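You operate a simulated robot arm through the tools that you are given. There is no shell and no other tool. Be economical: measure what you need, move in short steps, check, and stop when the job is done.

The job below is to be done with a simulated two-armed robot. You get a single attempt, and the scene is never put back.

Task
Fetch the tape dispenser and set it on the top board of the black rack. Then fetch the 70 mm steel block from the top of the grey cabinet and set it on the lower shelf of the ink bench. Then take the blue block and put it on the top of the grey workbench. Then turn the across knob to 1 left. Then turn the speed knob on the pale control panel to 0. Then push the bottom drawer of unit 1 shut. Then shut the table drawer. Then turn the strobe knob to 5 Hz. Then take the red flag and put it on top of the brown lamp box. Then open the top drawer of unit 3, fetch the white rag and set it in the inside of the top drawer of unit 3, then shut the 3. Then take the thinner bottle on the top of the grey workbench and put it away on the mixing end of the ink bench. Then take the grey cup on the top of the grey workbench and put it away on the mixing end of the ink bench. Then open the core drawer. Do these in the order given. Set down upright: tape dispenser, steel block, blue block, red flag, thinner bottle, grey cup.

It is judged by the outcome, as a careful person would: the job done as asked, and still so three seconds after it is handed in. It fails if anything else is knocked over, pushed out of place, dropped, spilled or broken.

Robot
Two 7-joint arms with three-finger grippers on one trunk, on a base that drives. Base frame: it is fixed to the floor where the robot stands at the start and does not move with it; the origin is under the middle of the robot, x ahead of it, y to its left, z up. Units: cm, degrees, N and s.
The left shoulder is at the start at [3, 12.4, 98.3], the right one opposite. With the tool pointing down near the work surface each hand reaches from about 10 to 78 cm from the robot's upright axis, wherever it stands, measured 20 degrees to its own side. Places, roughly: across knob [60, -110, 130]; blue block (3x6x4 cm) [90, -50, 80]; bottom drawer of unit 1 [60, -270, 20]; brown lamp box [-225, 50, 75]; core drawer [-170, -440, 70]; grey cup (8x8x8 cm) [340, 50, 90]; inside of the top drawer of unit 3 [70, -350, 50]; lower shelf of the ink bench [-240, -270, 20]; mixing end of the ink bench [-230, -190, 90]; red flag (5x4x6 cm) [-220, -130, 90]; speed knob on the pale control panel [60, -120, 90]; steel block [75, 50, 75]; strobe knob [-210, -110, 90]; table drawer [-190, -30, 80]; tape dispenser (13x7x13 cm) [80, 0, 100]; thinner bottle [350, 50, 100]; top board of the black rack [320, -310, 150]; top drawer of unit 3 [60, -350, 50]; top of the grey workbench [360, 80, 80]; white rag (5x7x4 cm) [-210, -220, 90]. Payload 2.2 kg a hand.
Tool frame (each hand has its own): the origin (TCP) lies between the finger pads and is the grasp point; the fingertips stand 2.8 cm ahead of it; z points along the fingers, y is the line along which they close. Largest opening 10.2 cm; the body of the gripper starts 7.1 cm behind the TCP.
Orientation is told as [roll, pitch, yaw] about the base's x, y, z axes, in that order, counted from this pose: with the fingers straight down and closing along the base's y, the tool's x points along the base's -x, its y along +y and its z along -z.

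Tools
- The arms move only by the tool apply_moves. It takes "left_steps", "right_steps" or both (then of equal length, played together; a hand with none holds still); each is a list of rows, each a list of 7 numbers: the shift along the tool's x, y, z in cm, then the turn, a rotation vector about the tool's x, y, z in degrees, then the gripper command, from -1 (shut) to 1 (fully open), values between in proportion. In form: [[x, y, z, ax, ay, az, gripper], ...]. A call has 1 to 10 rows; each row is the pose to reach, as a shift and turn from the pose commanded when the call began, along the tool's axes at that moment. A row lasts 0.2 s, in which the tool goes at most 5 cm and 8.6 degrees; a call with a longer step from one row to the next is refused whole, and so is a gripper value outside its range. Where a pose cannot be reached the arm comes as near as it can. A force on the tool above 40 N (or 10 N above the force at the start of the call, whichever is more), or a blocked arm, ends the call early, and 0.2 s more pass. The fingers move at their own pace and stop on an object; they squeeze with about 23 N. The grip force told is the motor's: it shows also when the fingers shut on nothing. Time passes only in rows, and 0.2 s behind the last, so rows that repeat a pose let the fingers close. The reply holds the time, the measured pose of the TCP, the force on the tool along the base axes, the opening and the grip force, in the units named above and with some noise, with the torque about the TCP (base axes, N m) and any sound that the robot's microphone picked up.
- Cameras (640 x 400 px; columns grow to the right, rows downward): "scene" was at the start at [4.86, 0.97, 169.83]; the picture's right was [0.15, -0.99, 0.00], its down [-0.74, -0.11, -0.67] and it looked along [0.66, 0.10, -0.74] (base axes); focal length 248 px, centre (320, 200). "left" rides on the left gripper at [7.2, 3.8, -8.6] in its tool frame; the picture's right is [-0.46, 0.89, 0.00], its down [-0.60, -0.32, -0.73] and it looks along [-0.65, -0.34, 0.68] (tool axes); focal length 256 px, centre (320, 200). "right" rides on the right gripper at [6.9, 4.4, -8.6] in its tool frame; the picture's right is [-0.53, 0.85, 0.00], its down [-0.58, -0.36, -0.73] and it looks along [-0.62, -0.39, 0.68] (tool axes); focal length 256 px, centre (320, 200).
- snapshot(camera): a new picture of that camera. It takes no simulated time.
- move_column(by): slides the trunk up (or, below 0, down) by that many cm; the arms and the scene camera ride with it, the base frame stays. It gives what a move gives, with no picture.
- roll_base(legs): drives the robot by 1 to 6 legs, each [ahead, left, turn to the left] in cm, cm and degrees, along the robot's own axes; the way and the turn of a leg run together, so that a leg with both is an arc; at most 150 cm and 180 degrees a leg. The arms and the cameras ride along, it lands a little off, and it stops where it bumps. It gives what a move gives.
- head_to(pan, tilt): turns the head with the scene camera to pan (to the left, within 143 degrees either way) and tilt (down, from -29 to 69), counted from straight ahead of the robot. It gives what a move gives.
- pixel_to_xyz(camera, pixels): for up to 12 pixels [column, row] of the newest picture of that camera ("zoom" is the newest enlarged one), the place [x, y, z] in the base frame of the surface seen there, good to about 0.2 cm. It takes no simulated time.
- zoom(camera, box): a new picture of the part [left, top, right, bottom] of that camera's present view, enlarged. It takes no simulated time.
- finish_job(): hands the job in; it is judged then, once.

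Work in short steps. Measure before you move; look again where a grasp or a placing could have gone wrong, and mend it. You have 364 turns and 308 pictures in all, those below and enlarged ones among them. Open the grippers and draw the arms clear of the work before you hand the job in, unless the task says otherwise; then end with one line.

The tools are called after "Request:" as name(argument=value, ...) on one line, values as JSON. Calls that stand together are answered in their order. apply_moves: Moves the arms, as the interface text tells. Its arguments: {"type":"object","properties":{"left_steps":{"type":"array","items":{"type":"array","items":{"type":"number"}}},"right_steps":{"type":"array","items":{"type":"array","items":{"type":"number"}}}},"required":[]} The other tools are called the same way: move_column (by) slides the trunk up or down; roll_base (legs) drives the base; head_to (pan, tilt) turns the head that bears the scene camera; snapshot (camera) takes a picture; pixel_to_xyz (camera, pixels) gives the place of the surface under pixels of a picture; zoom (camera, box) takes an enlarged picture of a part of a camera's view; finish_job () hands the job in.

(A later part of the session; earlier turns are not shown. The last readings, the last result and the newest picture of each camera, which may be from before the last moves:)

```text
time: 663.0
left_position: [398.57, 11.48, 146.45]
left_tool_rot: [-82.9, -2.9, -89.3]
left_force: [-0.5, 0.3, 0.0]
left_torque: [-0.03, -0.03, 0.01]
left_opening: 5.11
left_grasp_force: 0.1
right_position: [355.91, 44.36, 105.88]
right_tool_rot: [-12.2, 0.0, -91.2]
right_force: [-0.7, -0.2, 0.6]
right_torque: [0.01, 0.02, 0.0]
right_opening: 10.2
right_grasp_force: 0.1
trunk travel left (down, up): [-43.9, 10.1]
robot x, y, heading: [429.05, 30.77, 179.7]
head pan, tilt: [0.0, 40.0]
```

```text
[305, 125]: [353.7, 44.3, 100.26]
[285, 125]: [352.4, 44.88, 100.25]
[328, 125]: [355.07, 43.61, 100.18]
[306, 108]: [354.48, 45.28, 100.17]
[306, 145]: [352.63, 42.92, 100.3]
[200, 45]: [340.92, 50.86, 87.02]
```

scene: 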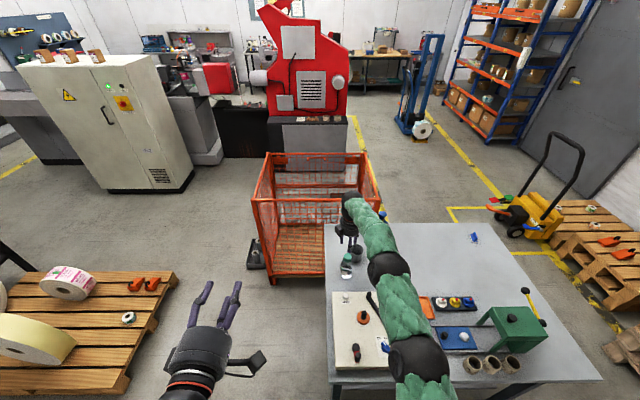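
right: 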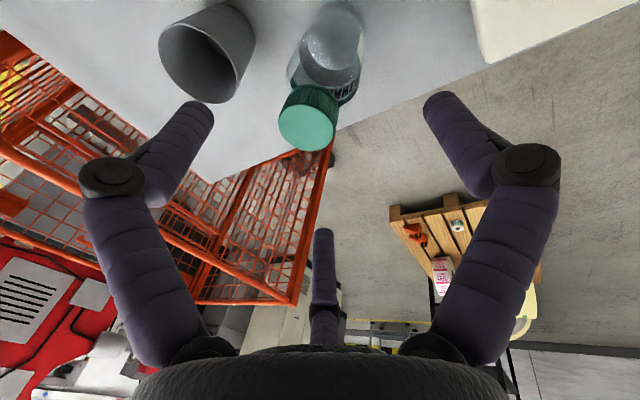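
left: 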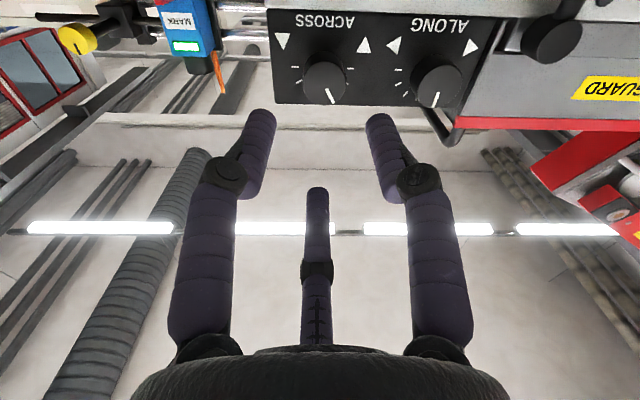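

I descend along the tilted axis to the bottle body, check for reach, then close.

Request:
apply_moves(right_steps=[[-0.1, 0.1, 3, 0, 0, 0, 1], [-0.2, 0.29, 6, 0, 0, 0, 0.7], [-0.24, 0.29, 8.5, 0, 0, 0, 0.5], [-0.24, 0.29, 10.5, 0, 0, 0, 0.5]])

Request:
snapshot(camera="right")

```text
time: 664.0
left_position: [398.54, 11.59, 146.38]
left_tool_rot: [-82.8, -2.9, -89.4]
left_force: [0.2, 0.1, 0.3]
left_torque: [-0.02, -0.01, -0.01]
left_opening: 5.11
left_grasp_force: 0.0
right_position: [353.92, 44.06, 95.65]
right_tool_rot: [-12.2, -0.1, -91.2]
right_force: [-0.7, 0.2, -0.3]
right_torque: [-0.01, -0.03, 0.01]
right_opening: 7.65
right_grasp_force: 0.1
trunk travel left (down, up): [-43.9, 10.1]
robot x, y, heading: [428.99, 30.49, 179.9]
head pan, tilt: [0.0, 40.0]
```

```text
96 pictures are left
```

right: 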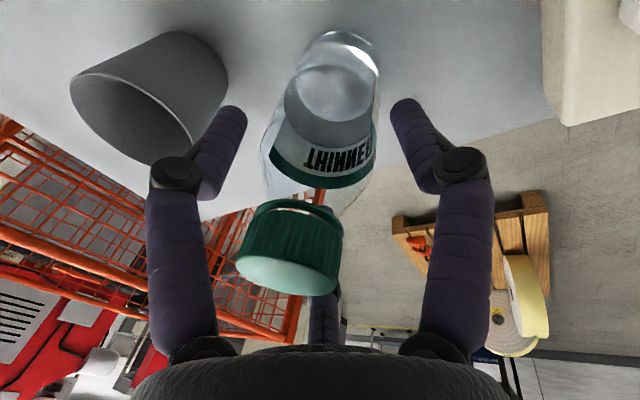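

The bottle stands between the fingers. I close.

Request:
apply_moves(right_steps=[[0, 0, 0, 0, 0, 0, 0.3], [0, 0, 0, 0, 0, 0, 0.1], [0, 0, 0, 0, 0, 0, -0.2], [0, 0, 0, 0, 0, 0, -0.6], [0, 0, 0, 0, 0, 0, -1], [0, 0, 0, 0, 0, 0, -1]])

Request:
snapshot(camera="right")

```text
time: 665.4
left_position: [398.5, 11.56, 146.39]
left_tool_rot: [-82.9, -2.9, -89.5]
left_force: [0.3, -0.5, -0.3]
left_torque: [0.01, 0.01, -0.01]
left_opening: 5.09
left_grasp_force: 0.1
right_position: [354.12, 44.08, 95.73]
right_tool_rot: [-12.2, 0.0, -91.2]
right_force: [-1.0, 0.4, 2.4]
right_torque: [0.03, 0.1, 0.01]
right_opening: 5.73
right_grasp_force: 22.8
trunk travel left (down, up): [-43.9, 10.1]
robot x, y, heading: [429.16, 30.66, 179.9]
head pan, tilt: [0.0, 40.0]
```

```text
95 pictures are left
```

right: 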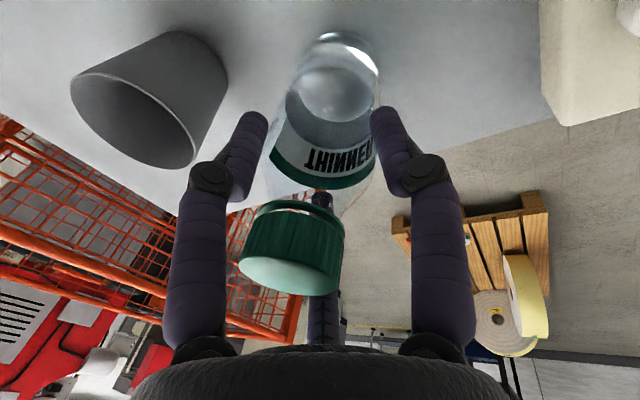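

Gripped at 5.73 cm. I lift straight up 15 cm.

Request:
apply_moves(right_steps=[[0, -0.4, -2, 0, 0, 0, -1], [0, -1.1, -5, 0, 0, 0, -1], [0, -1.9, -9, 0, 0, 0, -1], [0, -2.6, -12, 0, 0, 0, -1], [0, -3.2, -15, 0, 0, 0, -1]])

Request:
zoom(camera="scene", box=[300, 170, 420, 290])

```text
time: 666.5
left_position: [398.68, 11.64, 146.38]
left_tool_rot: [-83.0, -2.8, -89.4]
left_force: [0.2, -0.1, 0.0]
left_torque: [0.02, 0.0, -0.01]
left_opening: 5.1
left_grasp_force: 0.1
right_position: [354.07, 44.0, 110.9]
right_tool_rot: [-12.1, -0.1, -91.2]
right_force: [0.6, 0.3, -2.8]
right_torque: [0.02, 0.02, 0.02]
right_opening: 5.71
right_grasp_force: 23.1
trunk travel left (down, up): [-43.9, 10.1]
robot x, y, heading: [429.11, 30.22, 179.7]
head pan, tilt: [0.0, 40.0]
```

```text
3.33 times, centred on (360, 230) of scene
```

zoom: 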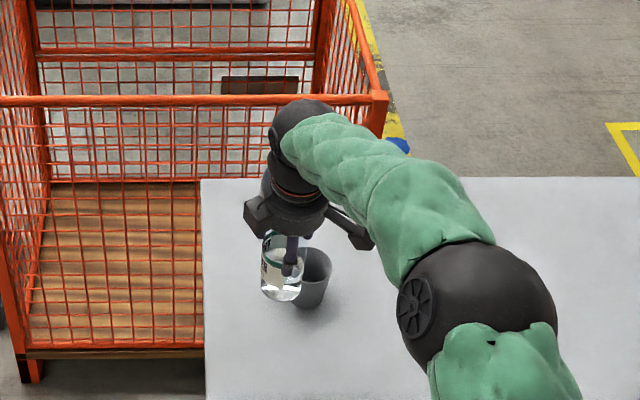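

Bottle held upright. I back away and drive (facing −x throughout) round the bench and past machine 1 to the ink bench side.

Request:
roll_base(legs=[[-24, 0, 0], [0, -149, 0], [150, 0, 0], [100, 0, 0]])

Request:
roll_base(legs=[[0, 60, 0], [150, 0, 0], [115, 0, 0]])

```text
time: 686.8
left_position: [174.38, 157.58, 146.28]
left_tool_rot: [-82.8, -2.8, -89.4]
left_force: [-0.3, 0.4, 0.0]
left_torque: [0.03, 0.0, -0.02]
left_opening: 5.11
left_grasp_force: 0.1
right_position: [129.62, 189.9, 111.03]
right_tool_rot: [-12.1, 0.0, -91.2]
right_force: [0.2, 0.3, -0.5]
right_torque: [0.0, 0.01, 0.0]
right_opening: 0.21
right_grasp_force: 23.6
trunk travel left (down, up): [-43.9, 10.1]
robot x, y, heading: [204.95, 176.76, 179.6]
head pan, tilt: [0.0, 40.0]
```

```text
time: 702.8
left_position: [-94.54, 107.34, 146.42]
left_tool_rot: [-82.9, -2.8, -90.4]
left_force: [-1.2, -0.5, 0.0]
left_torque: [-0.01, -0.01, 0.01]
left_opening: 5.1
left_grasp_force: 0.1
right_position: [-138.76, 140.33, 110.96]
right_tool_rot: [-12.1, 0.1, -92.1]
right_force: [-0.9, -0.4, 0.3]
right_torque: [-0.01, -0.02, -0.02]
right_opening: 0.23
right_grasp_force: 22.9
trunk travel left (down, up): [-43.9, 10.1]
robot x, y, heading: [-63.34, 125.97, 178.6]
head pan, tilt: [0.0, 40.0]
```

The grip reads 0.2 cm: the bottle was lost on the way, likely knocked by the green press while strafing over the bench. I drive back and look for it.

Request:
roll_base(legs=[[-150, 0, 0.4], [-115, 0, 0]])

Request:
head_to(pan=143, tilt=30)

Request:
snapshot(camera="scene")

Request:
head_to(pan=-143, tilt=30)

Request:
snapshot(camera="scene")

```text
time: 715.6
left_position: [167.68, 101.37, 146.43]
left_tool_rot: [-82.9, -2.9, -92.5]
left_force: [-0.1, -0.5, -0.2]
left_torque: [0.0, 0.01, 0.01]
left_opening: 5.1
left_grasp_force: 0.1
right_position: [124.8, 136.22, 111.02]
right_tool_rot: [-12.2, 0.0, -94.3]
right_force: [0.2, -0.2, 0.0]
right_torque: [0.01, 0.02, 0.02]
right_opening: 0.21
right_grasp_force: 23.3
trunk travel left (down, up): [-43.9, 10.1]
robot x, y, heading: [199.34, 118.73, 176.7]
head pan, tilt: [0.0, 40.0]
```

```text
time: 717.9
left_position: [167.63, 101.51, 146.38]
left_tool_rot: [-82.9, -2.8, -92.6]
left_force: [0.1, -0.8, 0.9]
left_torque: [-0.01, -0.01, -0.01]
left_opening: 5.12
left_grasp_force: 0.1
right_position: [124.7, 136.27, 111.03]
right_tool_rot: [-12.2, 0.0, -94.3]
right_force: [-0.4, 0.2, 0.4]
right_torque: [-0.01, -0.03, -0.04]
right_opening: 0.22
right_grasp_force: 22.9
trunk travel left (down, up): [-43.9, 10.1]
robot x, y, heading: [198.99, 118.87, 176.5]
head pan, tilt: [143.0, 30.0]
```

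```text
93 pictures are left
```

scene: 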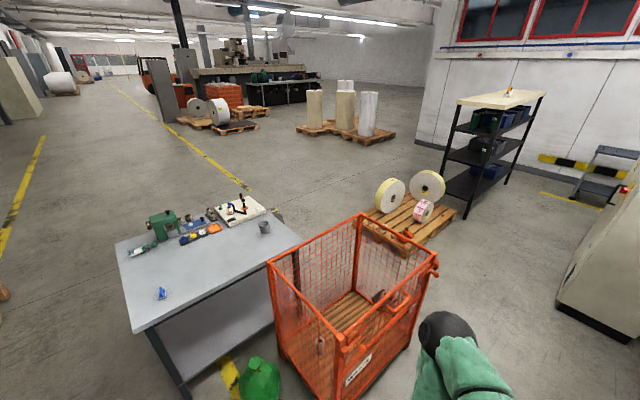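

```text
time: 721.8
left_position: [167.53, 101.53, 146.2]
left_tool_rot: [-82.9, -2.7, -92.7]
left_force: [-0.2, 0.1, 0.6]
left_torque: [0.02, -0.01, -0.01]
left_opening: 5.09
left_grasp_force: 0.1
right_position: [124.7, 136.22, 111.13]
right_tool_rot: [-12.2, 0.0, -94.4]
right_force: [0.4, -1.2, -0.2]
right_torque: [-0.02, 0.03, 0.02]
right_opening: 0.24
right_grasp_force: 23.0
trunk travel left (down, up): [-43.9, 10.1]
robot x, y, heading: [198.79, 118.6, 176.4]
head pan, tilt: [-143.0, 30.0]
```

```text
92 pictures are left
```

scene: 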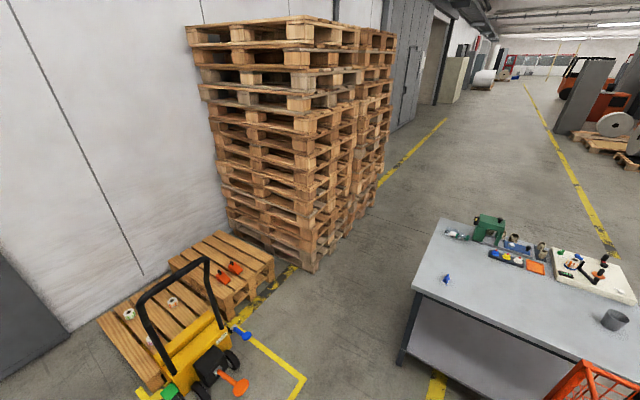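

The bottle lies on the table beside the green press (455,235). I zoom there.

Request:
zoom(camera="scene", box=[410, 200, 560, 300])

Request:
pixel_to_xyz(camera="scene", pixels=[[447, 234], [455, 236], [463, 239], [485, 225], [495, 218], [450, 280], [515, 245]])

```text
4.00 times, centred on (485, 250) of scene
```

zoom: 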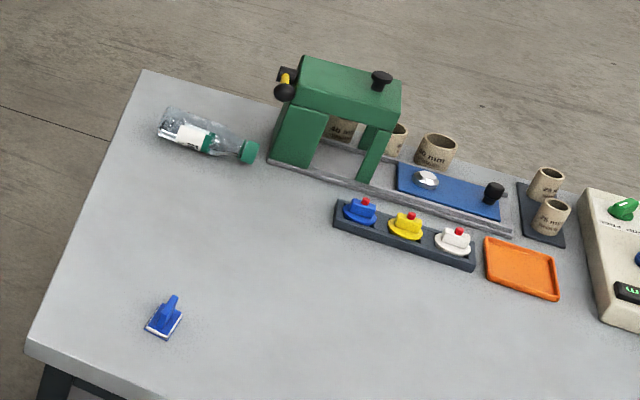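

```text
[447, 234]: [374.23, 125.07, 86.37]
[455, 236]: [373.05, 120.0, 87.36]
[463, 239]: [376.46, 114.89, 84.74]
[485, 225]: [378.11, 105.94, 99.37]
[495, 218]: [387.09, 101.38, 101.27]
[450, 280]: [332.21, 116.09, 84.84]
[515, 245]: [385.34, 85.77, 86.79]
```

The bottle is intact, lying on its side at about (374,118), axis along y, cap toward the press. I return to the far side of the bench to pick it up; first raise and straighten the hand.

Request:
apply_moves(right_steps=[[0, 0, -4, -6, 0, 0, -0.5], [0, 0, -8, -12, 0, 0, 0], [0, 0, -12, -12, 0, 0, 0.6], [0, 0, -12, -12, 0, 0, 0.6]])

Request:
roll_base(legs=[[0, -59, 3.4], [-150, 0, 0], [-103, 0, 0], [0, 72, 0]])

Request:
head_to(pan=-5, tilt=40)

Request:
snapshot(camera="scene")

```text
time: 722.8
left_position: [167.51, 101.48, 146.33]
left_tool_rot: [-82.9, -2.8, -92.6]
left_force: [-0.4, 0.5, 0.3]
left_torque: [-0.01, -0.02, 0.0]
left_opening: 5.13
left_grasp_force: 0.0
right_position: [126.94, 136.02, 122.52]
right_tool_rot: [-0.1, 0.0, -94.3]
right_force: [-0.4, -1.0, 0.1]
right_torque: [0.03, -0.04, -0.02]
right_opening: 8.18
right_grasp_force: 0.2
trunk travel left (down, up): [-43.9, 10.1]
robot x, y, heading: [198.73, 118.72, 176.5]
head pan, tilt: [-143.0, 30.0]
```

```text
time: 741.5
left_position: [422.17, 82.88, 146.45]
left_tool_rot: [-82.9, -2.8, -88.2]
left_force: [0.6, 0.5, 0.6]
left_torque: [0.0, -0.01, -0.01]
left_opening: 5.1
left_grasp_force: 0.0
right_position: [379.06, 114.17, 122.76]
right_tool_rot: [-0.2, 0.0, -90.0]
right_force: [-0.6, 0.4, -0.2]
right_torque: [-0.01, 0.01, -0.02]
right_opening: 8.16
right_grasp_force: 0.0
trunk travel left (down, up): [-43.9, 10.1]
robot x, y, heading: [452.39, 102.13, -179.2]
head pan, tilt: [-143.0, 30.0]
```

```text
time: 743.7
left_position: [422.11, 82.83, 146.49]
left_tool_rot: [-83.0, -2.8, -88.2]
left_force: [0.3, -0.2, 0.8]
left_torque: [-0.02, 0.0, 0.01]
left_opening: 5.09
left_grasp_force: 0.1
right_position: [379.15, 114.31, 122.68]
right_tool_rot: [-0.2, 0.1, -89.9]
right_force: [0.4, 0.1, -0.1]
right_torque: [0.01, -0.01, 0.03]
right_opening: 8.17
right_grasp_force: 0.0
trunk travel left (down, up): [-43.9, 10.1]
robot x, y, heading: [451.7, 102.31, -179.2]
head pan, tilt: [-5.0, 40.0]
```

```text
90 pictures are left
```

scene: 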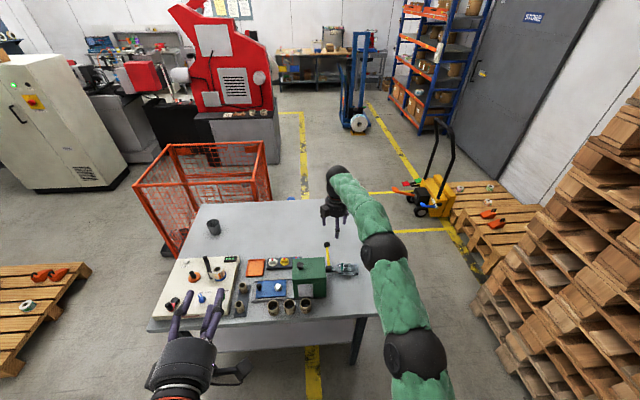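

I zoom on the lying bottle near (345,269) and measure along it.

Request:
zoom(camera="scene", box=[290, 230, 390, 310])

Request:
pixel_to_xyz(camera="zoom", pixels=[[365, 180], [350, 185], [330, 190], [310, 195], [280, 170], [200, 180], [240, 150], [180, 90], [430, 180], [300, 240], [340, 165], [340, 210]])

```text
5.00 times, centred on (340, 270) of scene
```

zoom: 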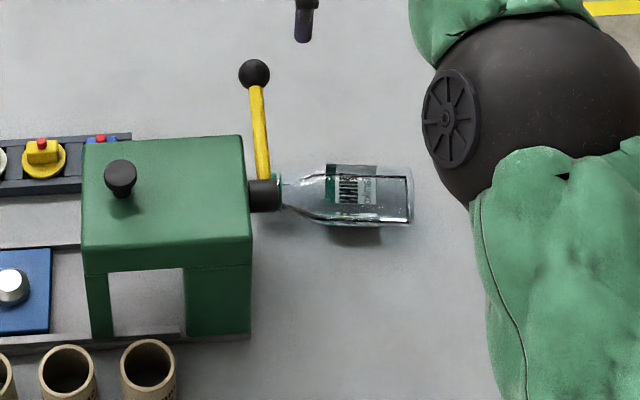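

```text
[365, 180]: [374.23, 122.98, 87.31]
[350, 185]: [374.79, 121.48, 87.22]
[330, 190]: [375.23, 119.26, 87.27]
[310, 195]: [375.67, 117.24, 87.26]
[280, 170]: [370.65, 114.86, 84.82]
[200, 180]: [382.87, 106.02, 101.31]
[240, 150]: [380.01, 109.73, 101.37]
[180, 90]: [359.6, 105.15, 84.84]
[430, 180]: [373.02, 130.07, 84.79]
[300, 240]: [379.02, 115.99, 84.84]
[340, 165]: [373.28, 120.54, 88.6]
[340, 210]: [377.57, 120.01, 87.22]
```

I shift the base so the hand is over the bottle body (≈375,122.5) and look from the hand.

Request:
roll_base(legs=[[8, -8, -0.8]])

Request:
apply_moves(right_steps=[[0, 0, 4, 0, 0, 0, 1], [0, 0, 8, 0, 0, 0, 1], [0, 0, 12, 0, 0, 0, 1], [0, 0, 16, 0, 0, 0, 1]])

Request:
snapshot(camera="right")

```text
time: 744.9
left_position: [413.86, 91.14, 146.33]
left_tool_rot: [-82.8, -2.9, -89.1]
left_force: [-0.2, -0.5, -0.2]
left_torque: [0.01, -0.01, 0.01]
left_opening: 5.09
left_grasp_force: 0.0
right_position: [371.21, 123.2, 122.66]
right_tool_rot: [-0.2, 0.0, -90.9]
right_force: [-0.9, 0.1, -0.8]
right_torque: [-0.02, -0.01, 0.03]
right_opening: 8.16
right_grasp_force: 0.1
trunk travel left (down, up): [-43.9, 10.1]
robot x, y, heading: [443.84, 110.44, 179.7]
head pan, tilt: [-5.0, 40.0]
```

```text
time: 745.9
left_position: [413.83, 91.1, 146.41]
left_tool_rot: [-82.7, -2.9, -89.1]
left_force: [0.0, -0.1, -0.5]
left_torque: [0.02, -0.01, -0.02]
left_opening: 5.1
left_grasp_force: 0.0
right_position: [370.91, 123.13, 106.63]
right_tool_rot: [-0.2, 0.0, -90.9]
right_force: [0.1, 1.4, -0.4]
right_torque: [-0.01, -0.03, 0.02]
right_opening: 10.18
right_grasp_force: 0.0
trunk travel left (down, up): [-43.9, 10.1]
robot x, y, heading: [444.37, 110.48, 179.6]
head pan, tilt: [-5.0, 40.0]
```

```text
88 pictures are left
```

right: 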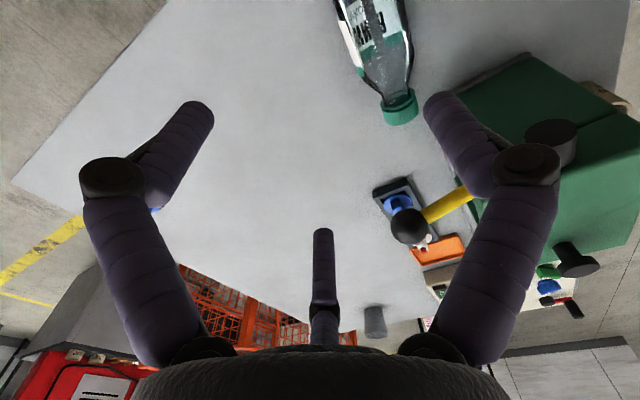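

Request:
pixel_to_xyz(camera="right", pixels=[[400, 117], [398, 100], [383, 108], [416, 108], [370, 30], [360, 40], [385, 75], [345, 10], [398, 15], [410, 228], [450, 205], [490, 180]])

```text
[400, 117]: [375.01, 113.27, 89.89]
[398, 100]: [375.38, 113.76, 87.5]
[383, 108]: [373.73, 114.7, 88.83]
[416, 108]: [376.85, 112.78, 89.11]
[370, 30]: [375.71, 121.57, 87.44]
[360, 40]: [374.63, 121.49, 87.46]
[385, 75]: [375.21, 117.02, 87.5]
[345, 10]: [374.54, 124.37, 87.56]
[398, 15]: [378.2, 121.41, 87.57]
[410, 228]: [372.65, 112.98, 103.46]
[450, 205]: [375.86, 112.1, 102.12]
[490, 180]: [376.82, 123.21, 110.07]
```

The lever ball is at (372.6,113,103.5), so I grip at y≈123.3, TCP x≈374.4. I descend to z≈94 and look.

Request:
apply_moves(right_steps=[[0.1, 1.8, 3, 0, 0, 0, 1], [0.2, 3.5, 6.5, 0, 0, 0, 1], [0.2, 3.5, 10, 0, 0, 0, 1], [0.2, 3.5, 12.6, 0, 0, 0, 1]])

Request:
snapshot(camera="right")

```text
time: 746.9
left_position: [413.91, 91.15, 146.46]
left_tool_rot: [-83.0, -2.8, -89.2]
left_force: [-0.2, -0.3, -0.5]
left_torque: [0.01, 0.03, 0.01]
left_opening: 5.11
left_grasp_force: 0.0
right_position: [374.78, 123.14, 93.9]
right_tool_rot: [-0.2, -0.1, -90.9]
right_force: [-0.3, -0.6, 1.2]
right_torque: [0.0, -0.06, -0.04]
right_opening: 10.18
right_grasp_force: 0.0
trunk travel left (down, up): [-43.9, 10.1]
robot x, y, heading: [444.21, 110.62, 180.2]
head pan, tilt: [-5.0, 40.0]
```

```text
87 pictures are left
```

right: 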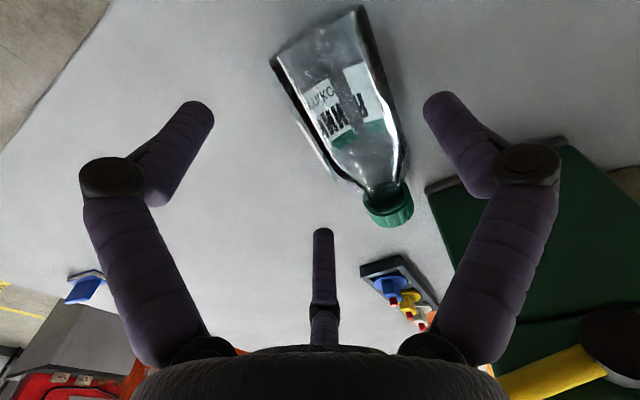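

Request:
pixel_to_xyz(camera="right", pixels=[[275, 65], [358, 12], [300, 55], [330, 90], [345, 150], [388, 205], [370, 215], [408, 205], [290, 90], [395, 120], [318, 130]])

```text
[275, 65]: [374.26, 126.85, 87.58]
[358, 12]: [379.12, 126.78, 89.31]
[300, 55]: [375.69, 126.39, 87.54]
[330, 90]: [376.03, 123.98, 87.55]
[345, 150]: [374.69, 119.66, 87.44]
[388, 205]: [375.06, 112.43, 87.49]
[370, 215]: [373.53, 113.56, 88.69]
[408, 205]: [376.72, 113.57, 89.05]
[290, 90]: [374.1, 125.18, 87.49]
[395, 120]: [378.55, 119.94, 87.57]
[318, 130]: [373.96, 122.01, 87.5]
```

Bottle axis is turned ~4°; centre at the grip ≈376.0. I adjust, descend to z≈88.6 and close.

Request:
apply_moves(right_steps=[[0.1, 0.3, 1, 0, 0, 3.9, 1], [0.1, 0.3, 3, 0, 0, 3.9, 1], [0.1, 0.3, 5.3, 0, 0, 3.9, 1], [0.1, 0.3, 5.3, 0, 0, 3.9, 0.6], [0.1, 0.3, 5.3, 0, 0, 3.9, 0.2], [0.1, 0.3, 5.3, 0, 0, 3.9, -0.3], [0.1, 0.3, 5.3, 0, 0, 3.9, -1], [0.1, 0.3, 5.3, 0, 0, 3.9, -1]])

Request:
snapshot(camera="right")

```text
time: 748.7
left_position: [413.81, 91.07, 146.38]
left_tool_rot: [-82.9, -2.8, -89.1]
left_force: [-0.2, -0.1, 1.1]
left_torque: [0.01, 0.03, 0.01]
left_opening: 5.12
left_grasp_force: 0.0
right_position: [375.0, 123.23, 88.86]
right_tool_rot: [-0.4, -0.1, -94.8]
right_force: [-0.8, 1.5, 5.0]
right_torque: [0.1, 0.03, 0.01]
right_opening: 7.65
right_grasp_force: 22.7
trunk travel left (down, up): [-43.9, 10.1]
robot x, y, heading: [443.81, 110.26, 180.0]
head pan, tilt: [-5.0, 40.0]
```

```text
86 pictures are left
```

right: 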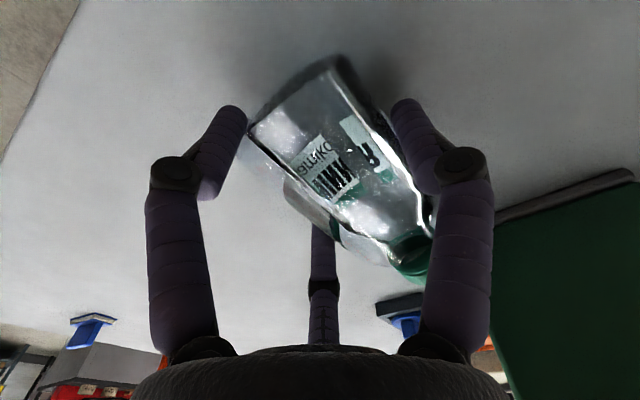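

Gripped at 7.65 cm as computed. I lift straight up 22 cm.

Request:
apply_moves(right_steps=[[0, 0, -2, 0, 0, 0, -1], [0, 0, -5, 0, 0, 0, -1], [0, 0, -9, 0, 0, 0, -1], [0, 0, -13, 0, 0, 0, -1], [0, 0, -17, 0, 0, 0, -1], [0, 0, -22, 0, 0, 0, -1]])

Request:
roll_base(legs=[[-9, -40, 0]])

Request:
snapshot(camera="scene")

```text
time: 750.1
left_position: [414.02, 91.09, 146.37]
left_tool_rot: [-82.8, -2.7, -89.0]
left_force: [0.4, 0.4, 0.3]
left_torque: [0.02, 0.02, -0.02]
left_opening: 5.11
left_grasp_force: 0.0
right_position: [375.14, 123.11, 110.82]
right_tool_rot: [-0.2, -0.2, -94.6]
right_force: [0.9, -0.6, -2.5]
right_torque: [0.1, 0.05, 0.02]
right_opening: 6.7
right_grasp_force: 23.0
trunk travel left (down, up): [-43.9, 10.1]
robot x, y, heading: [444.63, 110.33, 180.0]
head pan, tilt: [-5.0, 40.0]
```

```text
time: 752.7
left_position: [422.9, 131.47, 146.4]
left_tool_rot: [-82.9, -2.8, -88.8]
left_force: [0.1, -0.6, 1.4]
left_torque: [-0.01, -0.01, 0.01]
left_opening: 5.12
left_grasp_force: 0.1
right_position: [383.88, 163.3, 110.86]
right_tool_rot: [-0.1, -0.2, -94.4]
right_force: [0.1, 0.4, -1.5]
right_torque: [0.05, 0.06, 0.0]
right_opening: 6.66
right_grasp_force: 23.1
trunk travel left (down, up): [-43.9, 10.1]
robot x, y, heading: [453.2, 150.93, -179.7]
head pan, tilt: [-5.0, 40.0]
```

```text
85 pictures are left
```

scene: 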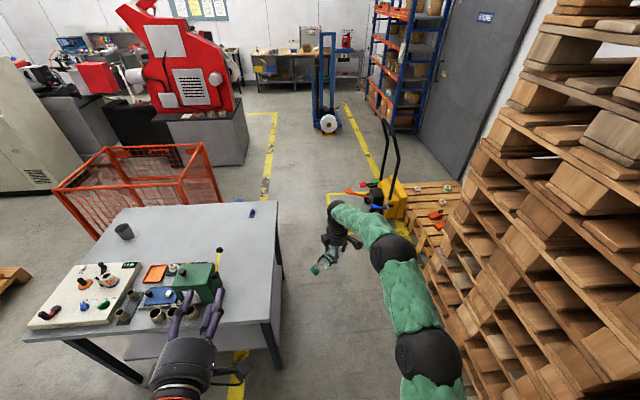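

Opening changed to 6.7, so it shifted a little. I zoom on how the bottle is held.

Request:
snapshot(camera="right")

Request:
zoom(camera="scene", box=[290, 190, 390, 290])

```text
84 pictures are left
```

right: 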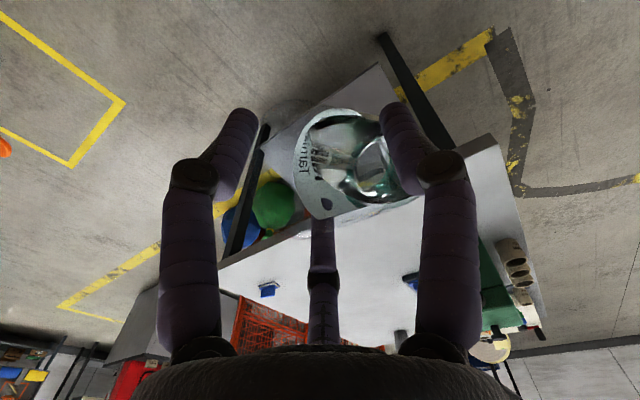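

```text
4.00 times, centred on (340, 240) of scene
```

zoom: 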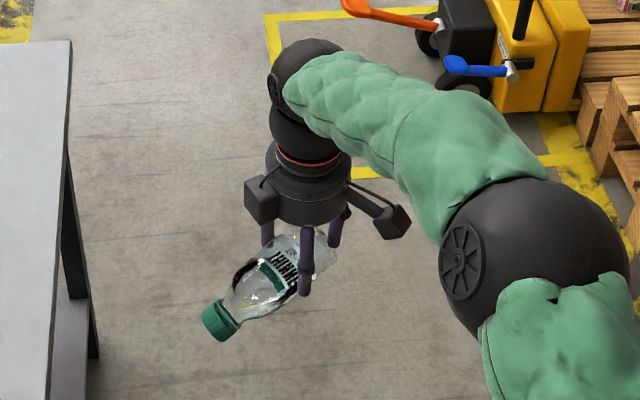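

The bottle tipped cap-down in the grip. I'll lay it down again near the table's rear-left corner with its axis toward the robot, then re-grip properly. First I turn the hand 90° slowly.

Request:
apply_moves(right_steps=[[0, 0, 0, 0, 0, 6, -1], [0, 0, 0, 0, 0, 14, -1], [0, 0, 0, 0, 0, 22, -1], [0, 0, 0, 0, 0, 30, -1], [0, 0, 0, 0, 0, 38, -1], [0, 0, 0, 0, 0, 46, -1], [0, 0, 0, 0, 0, 54, -1], [0, 0, 0, 0, 0, 62, -1], [0, 0, 0, 0, 0, 70, -1], [0, 0, 0, 0, 0, 78, -1]])

Request:
zoom(camera="scene", box=[290, 190, 390, 290])

```text
time: 754.9
left_position: [422.86, 131.29, 146.51]
left_tool_rot: [-82.9, -2.8, -88.9]
left_force: [0.4, -0.5, -0.3]
left_torque: [0.01, 0.0, -0.03]
left_opening: 5.12
left_grasp_force: 0.1
right_position: [383.98, 163.33, 110.8]
right_tool_rot: [0.0, -0.1, -172.6]
right_force: [-0.2, 0.2, -1.2]
right_torque: [0.04, -0.06, 0.0]
right_opening: 6.66
right_grasp_force: 22.8
trunk travel left (down, up): [-43.9, 10.1]
robot x, y, heading: [453.09, 150.89, -180.0]
head pan, tilt: [-5.0, 40.0]
```

```text
4.00 times, centred on (340, 240) of scene
```

zoom: 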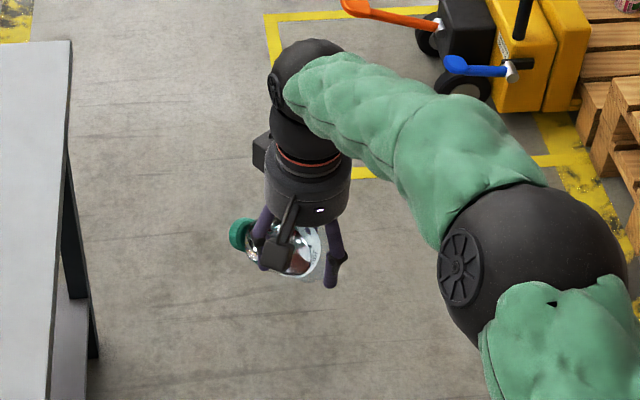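

Request:
pixel_to_xyz(camera="zoom", pixels=[[238, 233], [245, 245], [312, 240], [310, 265], [290, 275], [250, 225]])

Request:
snapshot(camera="right")

```text
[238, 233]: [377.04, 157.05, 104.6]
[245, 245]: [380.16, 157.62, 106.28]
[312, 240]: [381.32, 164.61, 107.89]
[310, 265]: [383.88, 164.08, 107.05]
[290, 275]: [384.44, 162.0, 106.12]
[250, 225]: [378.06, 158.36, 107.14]
```

```text
81 pictures are left
```

right: 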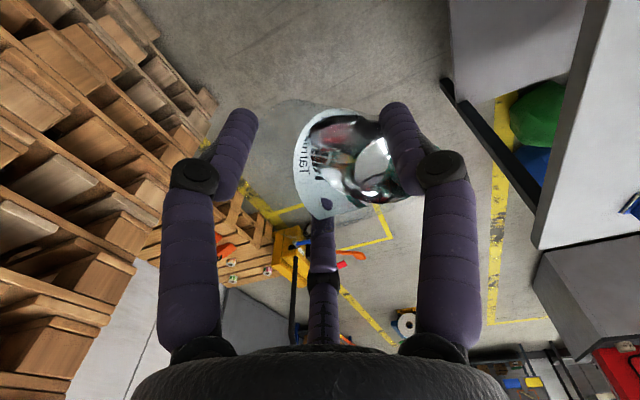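

I turn a further 43° so the cap points straight away from the robot, then move over the rear-left corner of the table.

Request:
apply_moves(right_steps=[[0, 0, 0, 0, 0, 7, -1], [0, 0, 0, 0, 0, 14, -1], [0, 0, 0, 0, 0, 21, -1], [0, 0, 0, 0, 0, 28, -1], [0, 0, 0, 0, 0, 35, -1], [0, 0, 0, 0, 0, 42, -1]])

Request:
roll_base(legs=[[0, 43, 0]])

Request:
zoom(camera="scene", box=[270, 180, 410, 300])

```text
time: 756.3
left_position: [422.87, 131.49, 146.43]
left_tool_rot: [-82.8, -2.8, -88.8]
left_force: [0.1, -0.4, 0.1]
left_torque: [0.04, -0.03, -0.01]
left_opening: 5.09
left_grasp_force: 0.1
right_position: [383.9, 163.35, 110.98]
right_tool_rot: [0.0, -0.1, 145.5]
right_force: [-0.3, 0.3, -1.0]
right_torque: [-0.03, -0.05, -0.01]
right_opening: 6.66
right_grasp_force: 23.2
trunk travel left (down, up): [-43.9, 10.1]
robot x, y, heading: [453.3, 150.59, -179.7]
head pan, tilt: [-5.0, 40.0]
```

```text
time: 758.9
left_position: [422.73, 89.06, 146.49]
left_tool_rot: [-82.9, -2.6, -89.0]
left_force: [-0.2, -0.1, -0.4]
left_torque: [0.04, 0.02, -0.02]
left_opening: 5.09
left_grasp_force: 0.0
right_position: [383.94, 121.25, 110.85]
right_tool_rot: [0.1, 0.0, 145.2]
right_force: [-0.7, 0.4, -1.3]
right_torque: [0.0, -0.12, -0.02]
right_opening: 6.65
right_grasp_force: 23.3
trunk travel left (down, up): [-43.9, 10.1]
robot x, y, heading: [453.31, 108.45, 180.1]
head pan, tilt: [-5.0, 40.0]
```

```text
3.33 times, centred on (340, 240) of scene
```

zoom: 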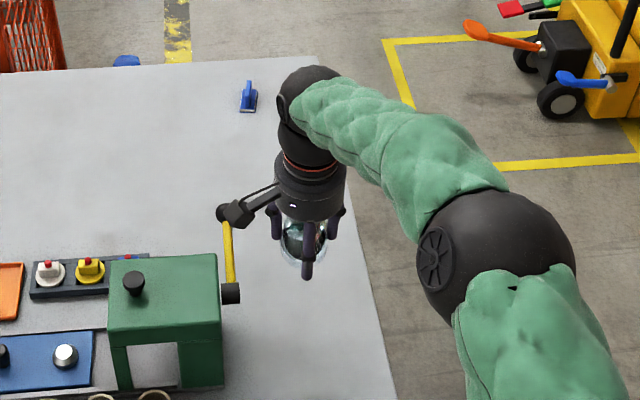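

I shift 3 cm away from the press and lower until the cap touches.

Request:
roll_base(legs=[[0, -3, 0]])

Request:
apply_moves(right_steps=[[0, 0, 4.5, 0, 0, 0, -1], [0, 0, 9, 0, 0, 0, -1], [0, 0, 13, 0, 0, 0, -1], [0, 0, 16, 0, 0, 0, -1], [0, 0, 18, 0, 0, 0, -1]])

Request:
snapshot(camera="right")

Request:
zoom(camera="scene", box=[290, 200, 410, 300])

```text
time: 759.7
left_position: [422.8, 92.01, 146.44]
left_tool_rot: [-82.9, -2.8, -89.1]
left_force: [0.2, 1.3, 0.5]
left_torque: [-0.01, 0.01, 0.01]
left_opening: 5.13
left_grasp_force: 0.1
right_position: [384.03, 124.07, 110.8]
right_tool_rot: [0.1, -0.1, 145.2]
right_force: [0.0, 0.0, -1.6]
right_torque: [-0.03, -0.09, -0.01]
right_opening: 6.64
right_grasp_force: 23.1
trunk travel left (down, up): [-43.9, 10.1]
robot x, y, heading: [453.06, 111.48, 179.9]
head pan, tilt: [-5.0, 40.0]
```

```text
time: 760.9
left_position: [422.94, 92.08, 146.47]
left_tool_rot: [-82.9, -2.7, -89.1]
left_force: [-0.2, -0.2, -1.0]
left_torque: [0.01, 0.0, 0.01]
left_opening: 5.11
left_grasp_force: 0.0
right_position: [383.98, 124.03, 92.91]
right_tool_rot: [0.4, -0.1, 145.3]
right_force: [3.5, 0.7, 8.9]
right_torque: [0.19, 0.76, -0.08]
right_opening: 6.62
right_grasp_force: 22.8
trunk travel left (down, up): [-43.9, 10.1]
robot x, y, heading: [452.75, 111.2, 179.8]
head pan, tilt: [-5.0, 40.0]
```

```text
79 pictures are left
```

right: 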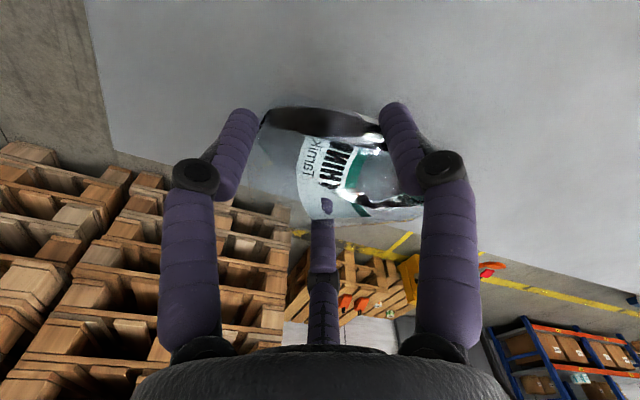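

```text
4.00 times, centred on (350, 250) of scene
```

zoom: 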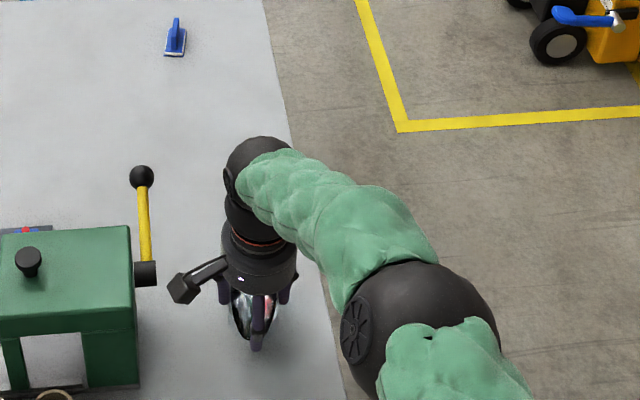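

Cap is touching. I continue down slowly so the bottle levels out.

Request:
apply_moves(right_steps=[[0, 0, 0.6, 0, 0, 0, -1], [0, 0, 1.2, 0, 0, 0, -1], [0, 0, 1.8, 0, 0, 0, -1], [0, 0, 2.4, 0, 0, 0, -1], [0, 0, 3.0, 0, 0, 0, -1], [0, 0, 3.6, 0, 0, 0, -1]])

Request:
snapshot(camera="right")

```text
time: 762.3
left_position: [423.17, 92.03, 146.56]
left_tool_rot: [-83.0, -2.7, -89.1]
left_force: [-0.2, 0.0, 0.2]
left_torque: [0.01, 0.01, -0.01]
left_opening: 5.1
left_grasp_force: 0.0
right_position: [383.96, 124.14, 89.45]
right_tool_rot: [0.2, -0.2, 145.1]
right_force: [7.0, -0.4, 16.6]
right_torque: [0.18, 0.71, -0.07]
right_opening: 6.67
right_grasp_force: 23.0
trunk travel left (down, up): [-43.9, 10.1]
robot x, y, heading: [453.08, 111.15, 179.7]
head pan, tilt: [-5.0, 40.0]
```

```text
77 pictures are left
```

right: 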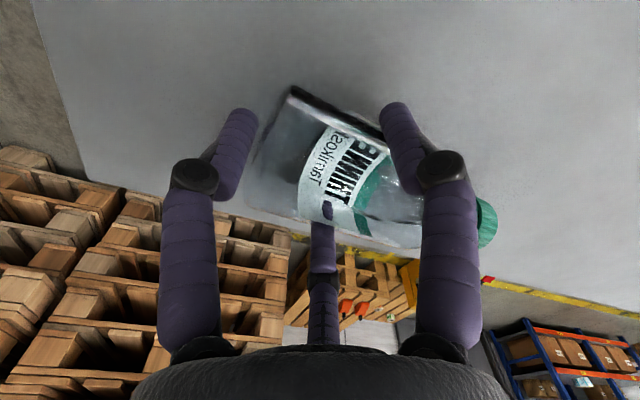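

It's level now. I open gently and raise to view it.

Request:
apply_moves(right_steps=[[0, 0, 0.3, 0, 0, 0, 0], [0, 0, 0.3, 0, 0, 0, 0.5], [0, 0, 0.3, 0, 0, 0, 1], [0, 0, 0.3, 0, 0, 0, 1], [0, 0, -3, 0, 0, 0, 1], [0, 0, -7, 0, 0, 0, 1], [0, 0, -11, 0, 0, 0, 1]])

Request:
snapshot(camera="right")

```text
time: 763.9
left_position: [423.08, 91.98, 146.38]
left_tool_rot: [-82.9, -2.6, -89.1]
left_force: [-0.2, -0.3, -0.7]
left_torque: [-0.01, -0.02, -0.01]
left_opening: 5.11
left_grasp_force: 0.1
right_position: [384.27, 124.11, 100.01]
right_tool_rot: [0.1, 0.0, 145.3]
right_force: [0.2, -0.5, -0.4]
right_torque: [0.0, 0.07, -0.04]
right_opening: 10.21
right_grasp_force: 0.1
trunk travel left (down, up): [-43.9, 10.1]
robot x, y, heading: [453.28, 111.25, 180.0]
head pan, tilt: [-5.0, 40.0]
```

```text
76 pictures are left
```

right: 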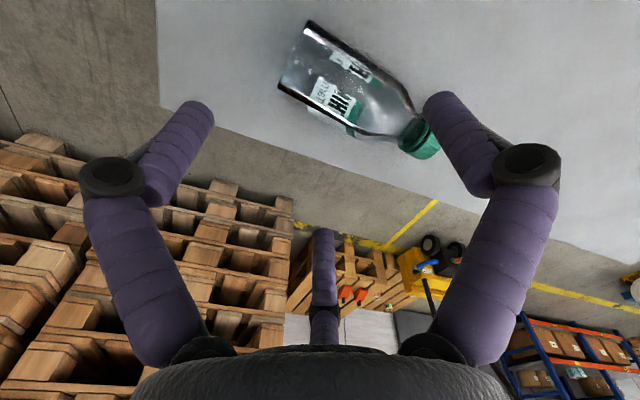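

Lying flat. I measure its base, body and cap now.

Request:
pixel_to_xyz(camera="right", pixels=[[292, 55], [282, 85], [308, 25], [340, 85], [370, 110], [420, 140], [408, 150], [432, 140], [415, 122], [360, 60], [330, 110]])

```text
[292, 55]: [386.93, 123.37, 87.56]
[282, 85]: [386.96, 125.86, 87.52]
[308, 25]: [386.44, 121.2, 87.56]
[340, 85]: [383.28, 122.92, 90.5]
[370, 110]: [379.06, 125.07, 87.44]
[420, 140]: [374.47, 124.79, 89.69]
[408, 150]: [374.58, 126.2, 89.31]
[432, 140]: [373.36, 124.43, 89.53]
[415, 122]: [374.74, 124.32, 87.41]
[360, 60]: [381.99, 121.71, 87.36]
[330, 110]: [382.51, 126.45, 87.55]
```

Bottle: base x≈387.2, cap x≈373, centre line y≈124. I re-grip at x≈382.3 with the hand aligned (yaw 174°) and leaning 12° so that later it can be turned upright.

Request:
apply_moves(right_steps=[[-0.5, 0.1, 0, 0, 0, -7.3, 1], [-1.1, 0.2, 0, 0, 0, -14.5, 1], [-1.7, 0.3, 0, 0, 0, -21.8, 1], [-2.2, 0.4, 0, 0, 0, -29, 1]])

Request:
apply_moves(right_steps=[[0, 0, 0, 0, 6, 0, 1], [0, 0, 0, 0, 12, 0, 1], [0, 0, 0, 0, 12, 0, 1]])

Request:
snapshot(camera="right")

```text
time: 764.9
left_position: [422.82, 92.13, 146.47]
left_tool_rot: [-83.0, -2.7, -89.1]
left_force: [0.3, 0.7, -0.2]
left_torque: [0.0, 0.03, 0.0]
left_opening: 5.1
left_grasp_force: 0.0
right_position: [382.02, 125.03, 100.19]
right_tool_rot: [0.1, -0.1, 174.3]
right_force: [0.1, -0.6, 0.6]
right_torque: [-0.03, -0.01, -0.04]
right_opening: 10.22
right_grasp_force: 0.1
trunk travel left (down, up): [-43.9, 10.1]
robot x, y, heading: [453.48, 111.22, 179.8]
head pan, tilt: [-5.0, 40.0]
```

```text
time: 765.7
left_position: [422.97, 92.08, 146.44]
left_tool_rot: [-82.9, -2.8, -89.1]
left_force: [-0.2, -0.8, -0.1]
left_torque: [0.01, 0.01, -0.01]
left_opening: 5.1
left_grasp_force: 0.0
right_position: [383.94, 125.08, 100.67]
right_tool_rot: [0.1, 11.9, 174.2]
right_force: [0.3, -0.4, -0.2]
right_torque: [-0.04, -0.02, 0.04]
right_opening: 10.19
right_grasp_force: 0.1
right hand out of reach, approached as far as the arm can: row 2, 3
trunk travel left (down, up): [-43.9, 10.1]
robot x, y, heading: [453.33, 111.12, 179.8]
head pan, tilt: [-5.0, 40.0]
```

```text
75 pictures are left
```

right: 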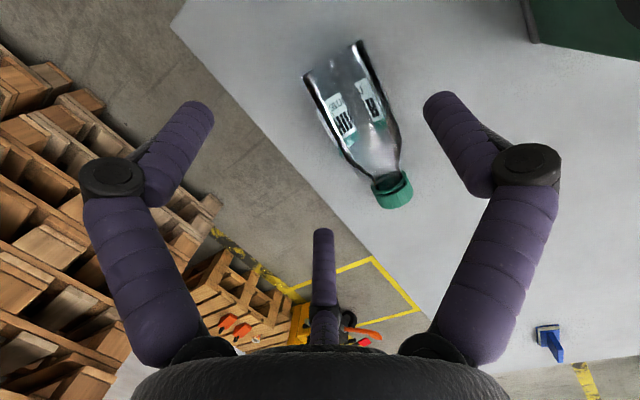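

I bring the base 8 cm nearer, then descend to the grip.

Request:
roll_base(legs=[[8, 0, 0]])

Request:
apply_moves(right_steps=[[1.8, -0.3, 1, 0, 0, 0, 1], [3.5, -0.6, 4, 0, 0, 0, 1], [3.5, -0.6, 8, 0, 0, 0, 1]])

Request:
snapshot(camera="right")

```text
time: 766.8
left_position: [414.69, 91.98, 146.37]
left_tool_rot: [-82.9, -2.6, -89.1]
left_force: [-0.9, 0.3, 0.6]
left_torque: [-0.02, 0.01, -0.01]
left_opening: 5.1
left_grasp_force: 0.1
right_position: [375.8, 124.94, 100.61]
right_tool_rot: [0.1, 12.0, 174.3]
right_force: [-1.3, 0.4, -0.4]
right_torque: [0.02, -0.04, 0.0]
right_opening: 10.2
right_grasp_force: 0.0
trunk travel left (down, up): [-43.9, 10.1]
robot x, y, heading: [445.21, 111.18, 180.1]
head pan, tilt: [-5.0, 40.0]
```

```text
time: 767.6
left_position: [414.88, 92.07, 146.5]
left_tool_rot: [-82.9, -2.6, -89.1]
left_force: [0.2, -0.9, 0.0]
left_torque: [-0.03, -0.02, 0.03]
left_opening: 5.1
left_grasp_force: 0.0
right_position: [380.83, 125.01, 93.7]
right_tool_rot: [0.1, 11.8, 174.2]
right_force: [-0.8, 0.1, 1.4]
right_torque: [-0.01, -0.03, 0.01]
right_opening: 10.18
right_grasp_force: 0.1
trunk travel left (down, up): [-43.9, 10.1]
robot x, y, heading: [445.07, 111.31, 179.9]
head pan, tilt: [-5.0, 40.0]
```

```text
74 pictures are left
```

right: 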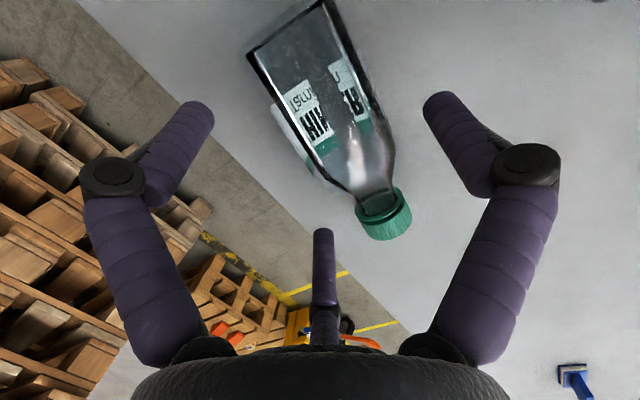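

Request:
pixel_to_xyz(camera="right", pixels=[[385, 215], [365, 220], [405, 205], [285, 20], [250, 55], [320, 5], [300, 110], [375, 95]])

```text
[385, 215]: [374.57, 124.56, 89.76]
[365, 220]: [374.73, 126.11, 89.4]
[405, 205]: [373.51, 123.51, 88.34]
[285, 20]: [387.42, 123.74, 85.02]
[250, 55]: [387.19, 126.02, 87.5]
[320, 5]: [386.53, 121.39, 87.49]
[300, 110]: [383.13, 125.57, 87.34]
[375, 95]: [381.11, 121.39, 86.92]
```

Position confirmed. I descend the last 4.8 cm and close.

Request:
apply_moves(right_steps=[[0.1, 0, 2.4, 0, 0, 0, 1], [0.2, 0, 4.8, 0, 0, 0, 1], [0.2, 0, 4.8, 0, 0, 0, 0.6], [0.2, 0, 4.8, 0, 0, 0, 0.2], [0.2, 0, 4.8, 0, 0, 0, -0.4], [0.2, 0, 4.8, 0, 0, 0, -1], [0.2, 0, 4.8, 0, 0, 0, -1]])

Request:
apply_moves(right_steps=[[-0.4, 0, -1.9, 0, 0, 0, -1], [-0.8, 0, -3.9, 0, 0, 0, -1], [-1.4, 0, -6.8, 0, 0, 0, -1], [-1.4, 0, -6.8, 0, 0, 0, -1]])

Request:
snapshot(camera="right")

```text
time: 769.2
left_position: [414.93, 92.05, 146.31]
left_tool_rot: [-82.9, -2.7, -89.0]
left_force: [0.7, 1.0, -0.8]
left_torque: [-0.03, -0.01, 0.02]
left_opening: 5.12
left_grasp_force: 0.0
right_position: [381.92, 124.91, 89.01]
right_tool_rot: [0.1, 11.8, 174.3]
right_force: [-1.4, 0.8, 2.4]
right_torque: [-0.02, 0.13, -0.04]
right_opening: 7.77
right_grasp_force: 23.3
trunk travel left (down, up): [-43.9, 10.1]
robot x, y, heading: [445.17, 111.32, 179.9]
head pan, tilt: [-5.0, 40.0]
```

```text
time: 770.2
left_position: [414.76, 92.05, 146.42]
left_tool_rot: [-82.9, -2.7, -89.1]
left_force: [0.1, 0.5, 0.6]
left_torque: [-0.02, 0.03, -0.02]
left_opening: 5.1
left_grasp_force: 0.0
right_position: [379.57, 125.23, 95.21]
right_tool_rot: [0.0, 11.8, 174.3]
right_force: [-0.2, 0.3, -2.5]
right_torque: [0.02, -0.01, 0.02]
right_opening: 7.76
right_grasp_force: 22.4
trunk travel left (down, up): [-43.9, 10.1]
robot x, y, heading: [445.0, 111.18, 179.8]
head pan, tilt: [-5.0, 40.0]
```

```text
73 pictures are left
```

right: 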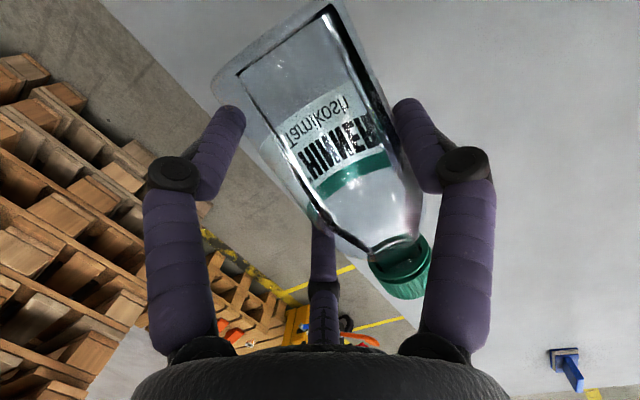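

Held stably (7.76). I raise it and begin turning the hand forward to bring the bottle upright.

Request:
apply_moves(right_steps=[[0.8, 0, -3.9, 0, 0, 0, -1], [1.6, 0, -7.8, 0, 0, 0, -1], [2.5, 0, -11.7, 0, 0, 0, -1], [2.5, 0, -11.7, 0, -7, 0, -1], [2.5, 0, -11.7, 0, -14, 0, -1], [2.5, 0, -11.7, 0, -21, 0, -1], [2.5, 0, -11.7, 0, -28, 0, -1], [2.5, 0, -11.7, 0, -35, 0, -1], [2.5, 0, -11.7, 0, -42, 0, -1]])

Request:
apply_moves(right_steps=[[0, 0, 0, 0, -7, 0, -1], [0, 0, 0, 0, -14, 0, -1], [0, 0, 0, 0, -21, 0, -1], [0, 0, 0, 0, -28, 0, -1], [0, 0, 0, 0, -35, 0, -1], [0, 0, 0, 0, -42, 0, -1], [0, 0, 0, 0, -48, 0, -1]])

Request:
zoom(camera="scene", box=[250, 180, 450, 320])

```text
time: 772.2
left_position: [414.77, 91.97, 146.42]
left_tool_rot: [-82.9, -2.7, -88.9]
left_force: [-0.5, -0.6, 1.1]
left_torque: [0.02, -0.03, -0.02]
left_opening: 5.09
left_grasp_force: 0.1
right_position: [379.54, 125.12, 107.31]
right_tool_rot: [0.3, -30.2, 174.3]
right_force: [0.6, -0.3, -1.7]
right_torque: [0.01, 0.01, 0.02]
right_opening: 7.73
right_grasp_force: 23.8
trunk travel left (down, up): [-43.9, 10.1]
robot x, y, heading: [445.43, 111.24, 180.2]
head pan, tilt: [-5.0, 40.0]
```

```text
time: 773.8
left_position: [414.82, 91.99, 146.39]
left_tool_rot: [-82.8, -2.7, -89.1]
left_force: [0.2, 0.4, 0.5]
left_torque: [-0.02, 0.01, -0.02]
left_opening: 5.09
left_grasp_force: 0.0
right_position: [378.88, 122.31, 108.38]
right_tool_rot: [-1.3, -77.4, 174.1]
right_force: [-0.2, 1.0, 0.1]
right_torque: [0.0, -0.03, -0.03]
right_opening: 7.73
right_grasp_force: 23.2
right hand out of reach, approached as far as the arm can: row 6, 7
trunk travel left (down, up): [-43.9, 10.1]
robot x, y, heading: [444.94, 111.08, 179.9]
head pan, tilt: [-5.0, 40.0]
```

```text
2.86 times, centred on (350, 250) of scene
```

zoom: 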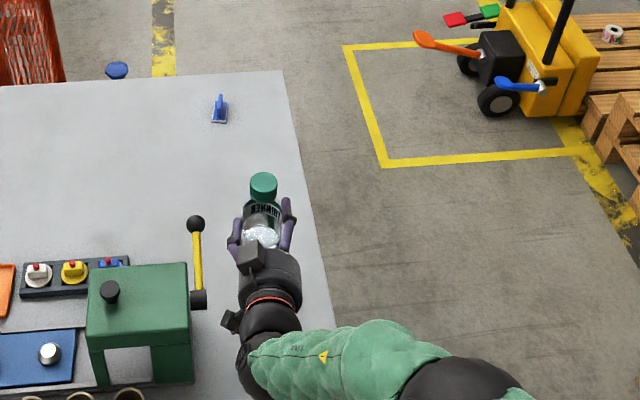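

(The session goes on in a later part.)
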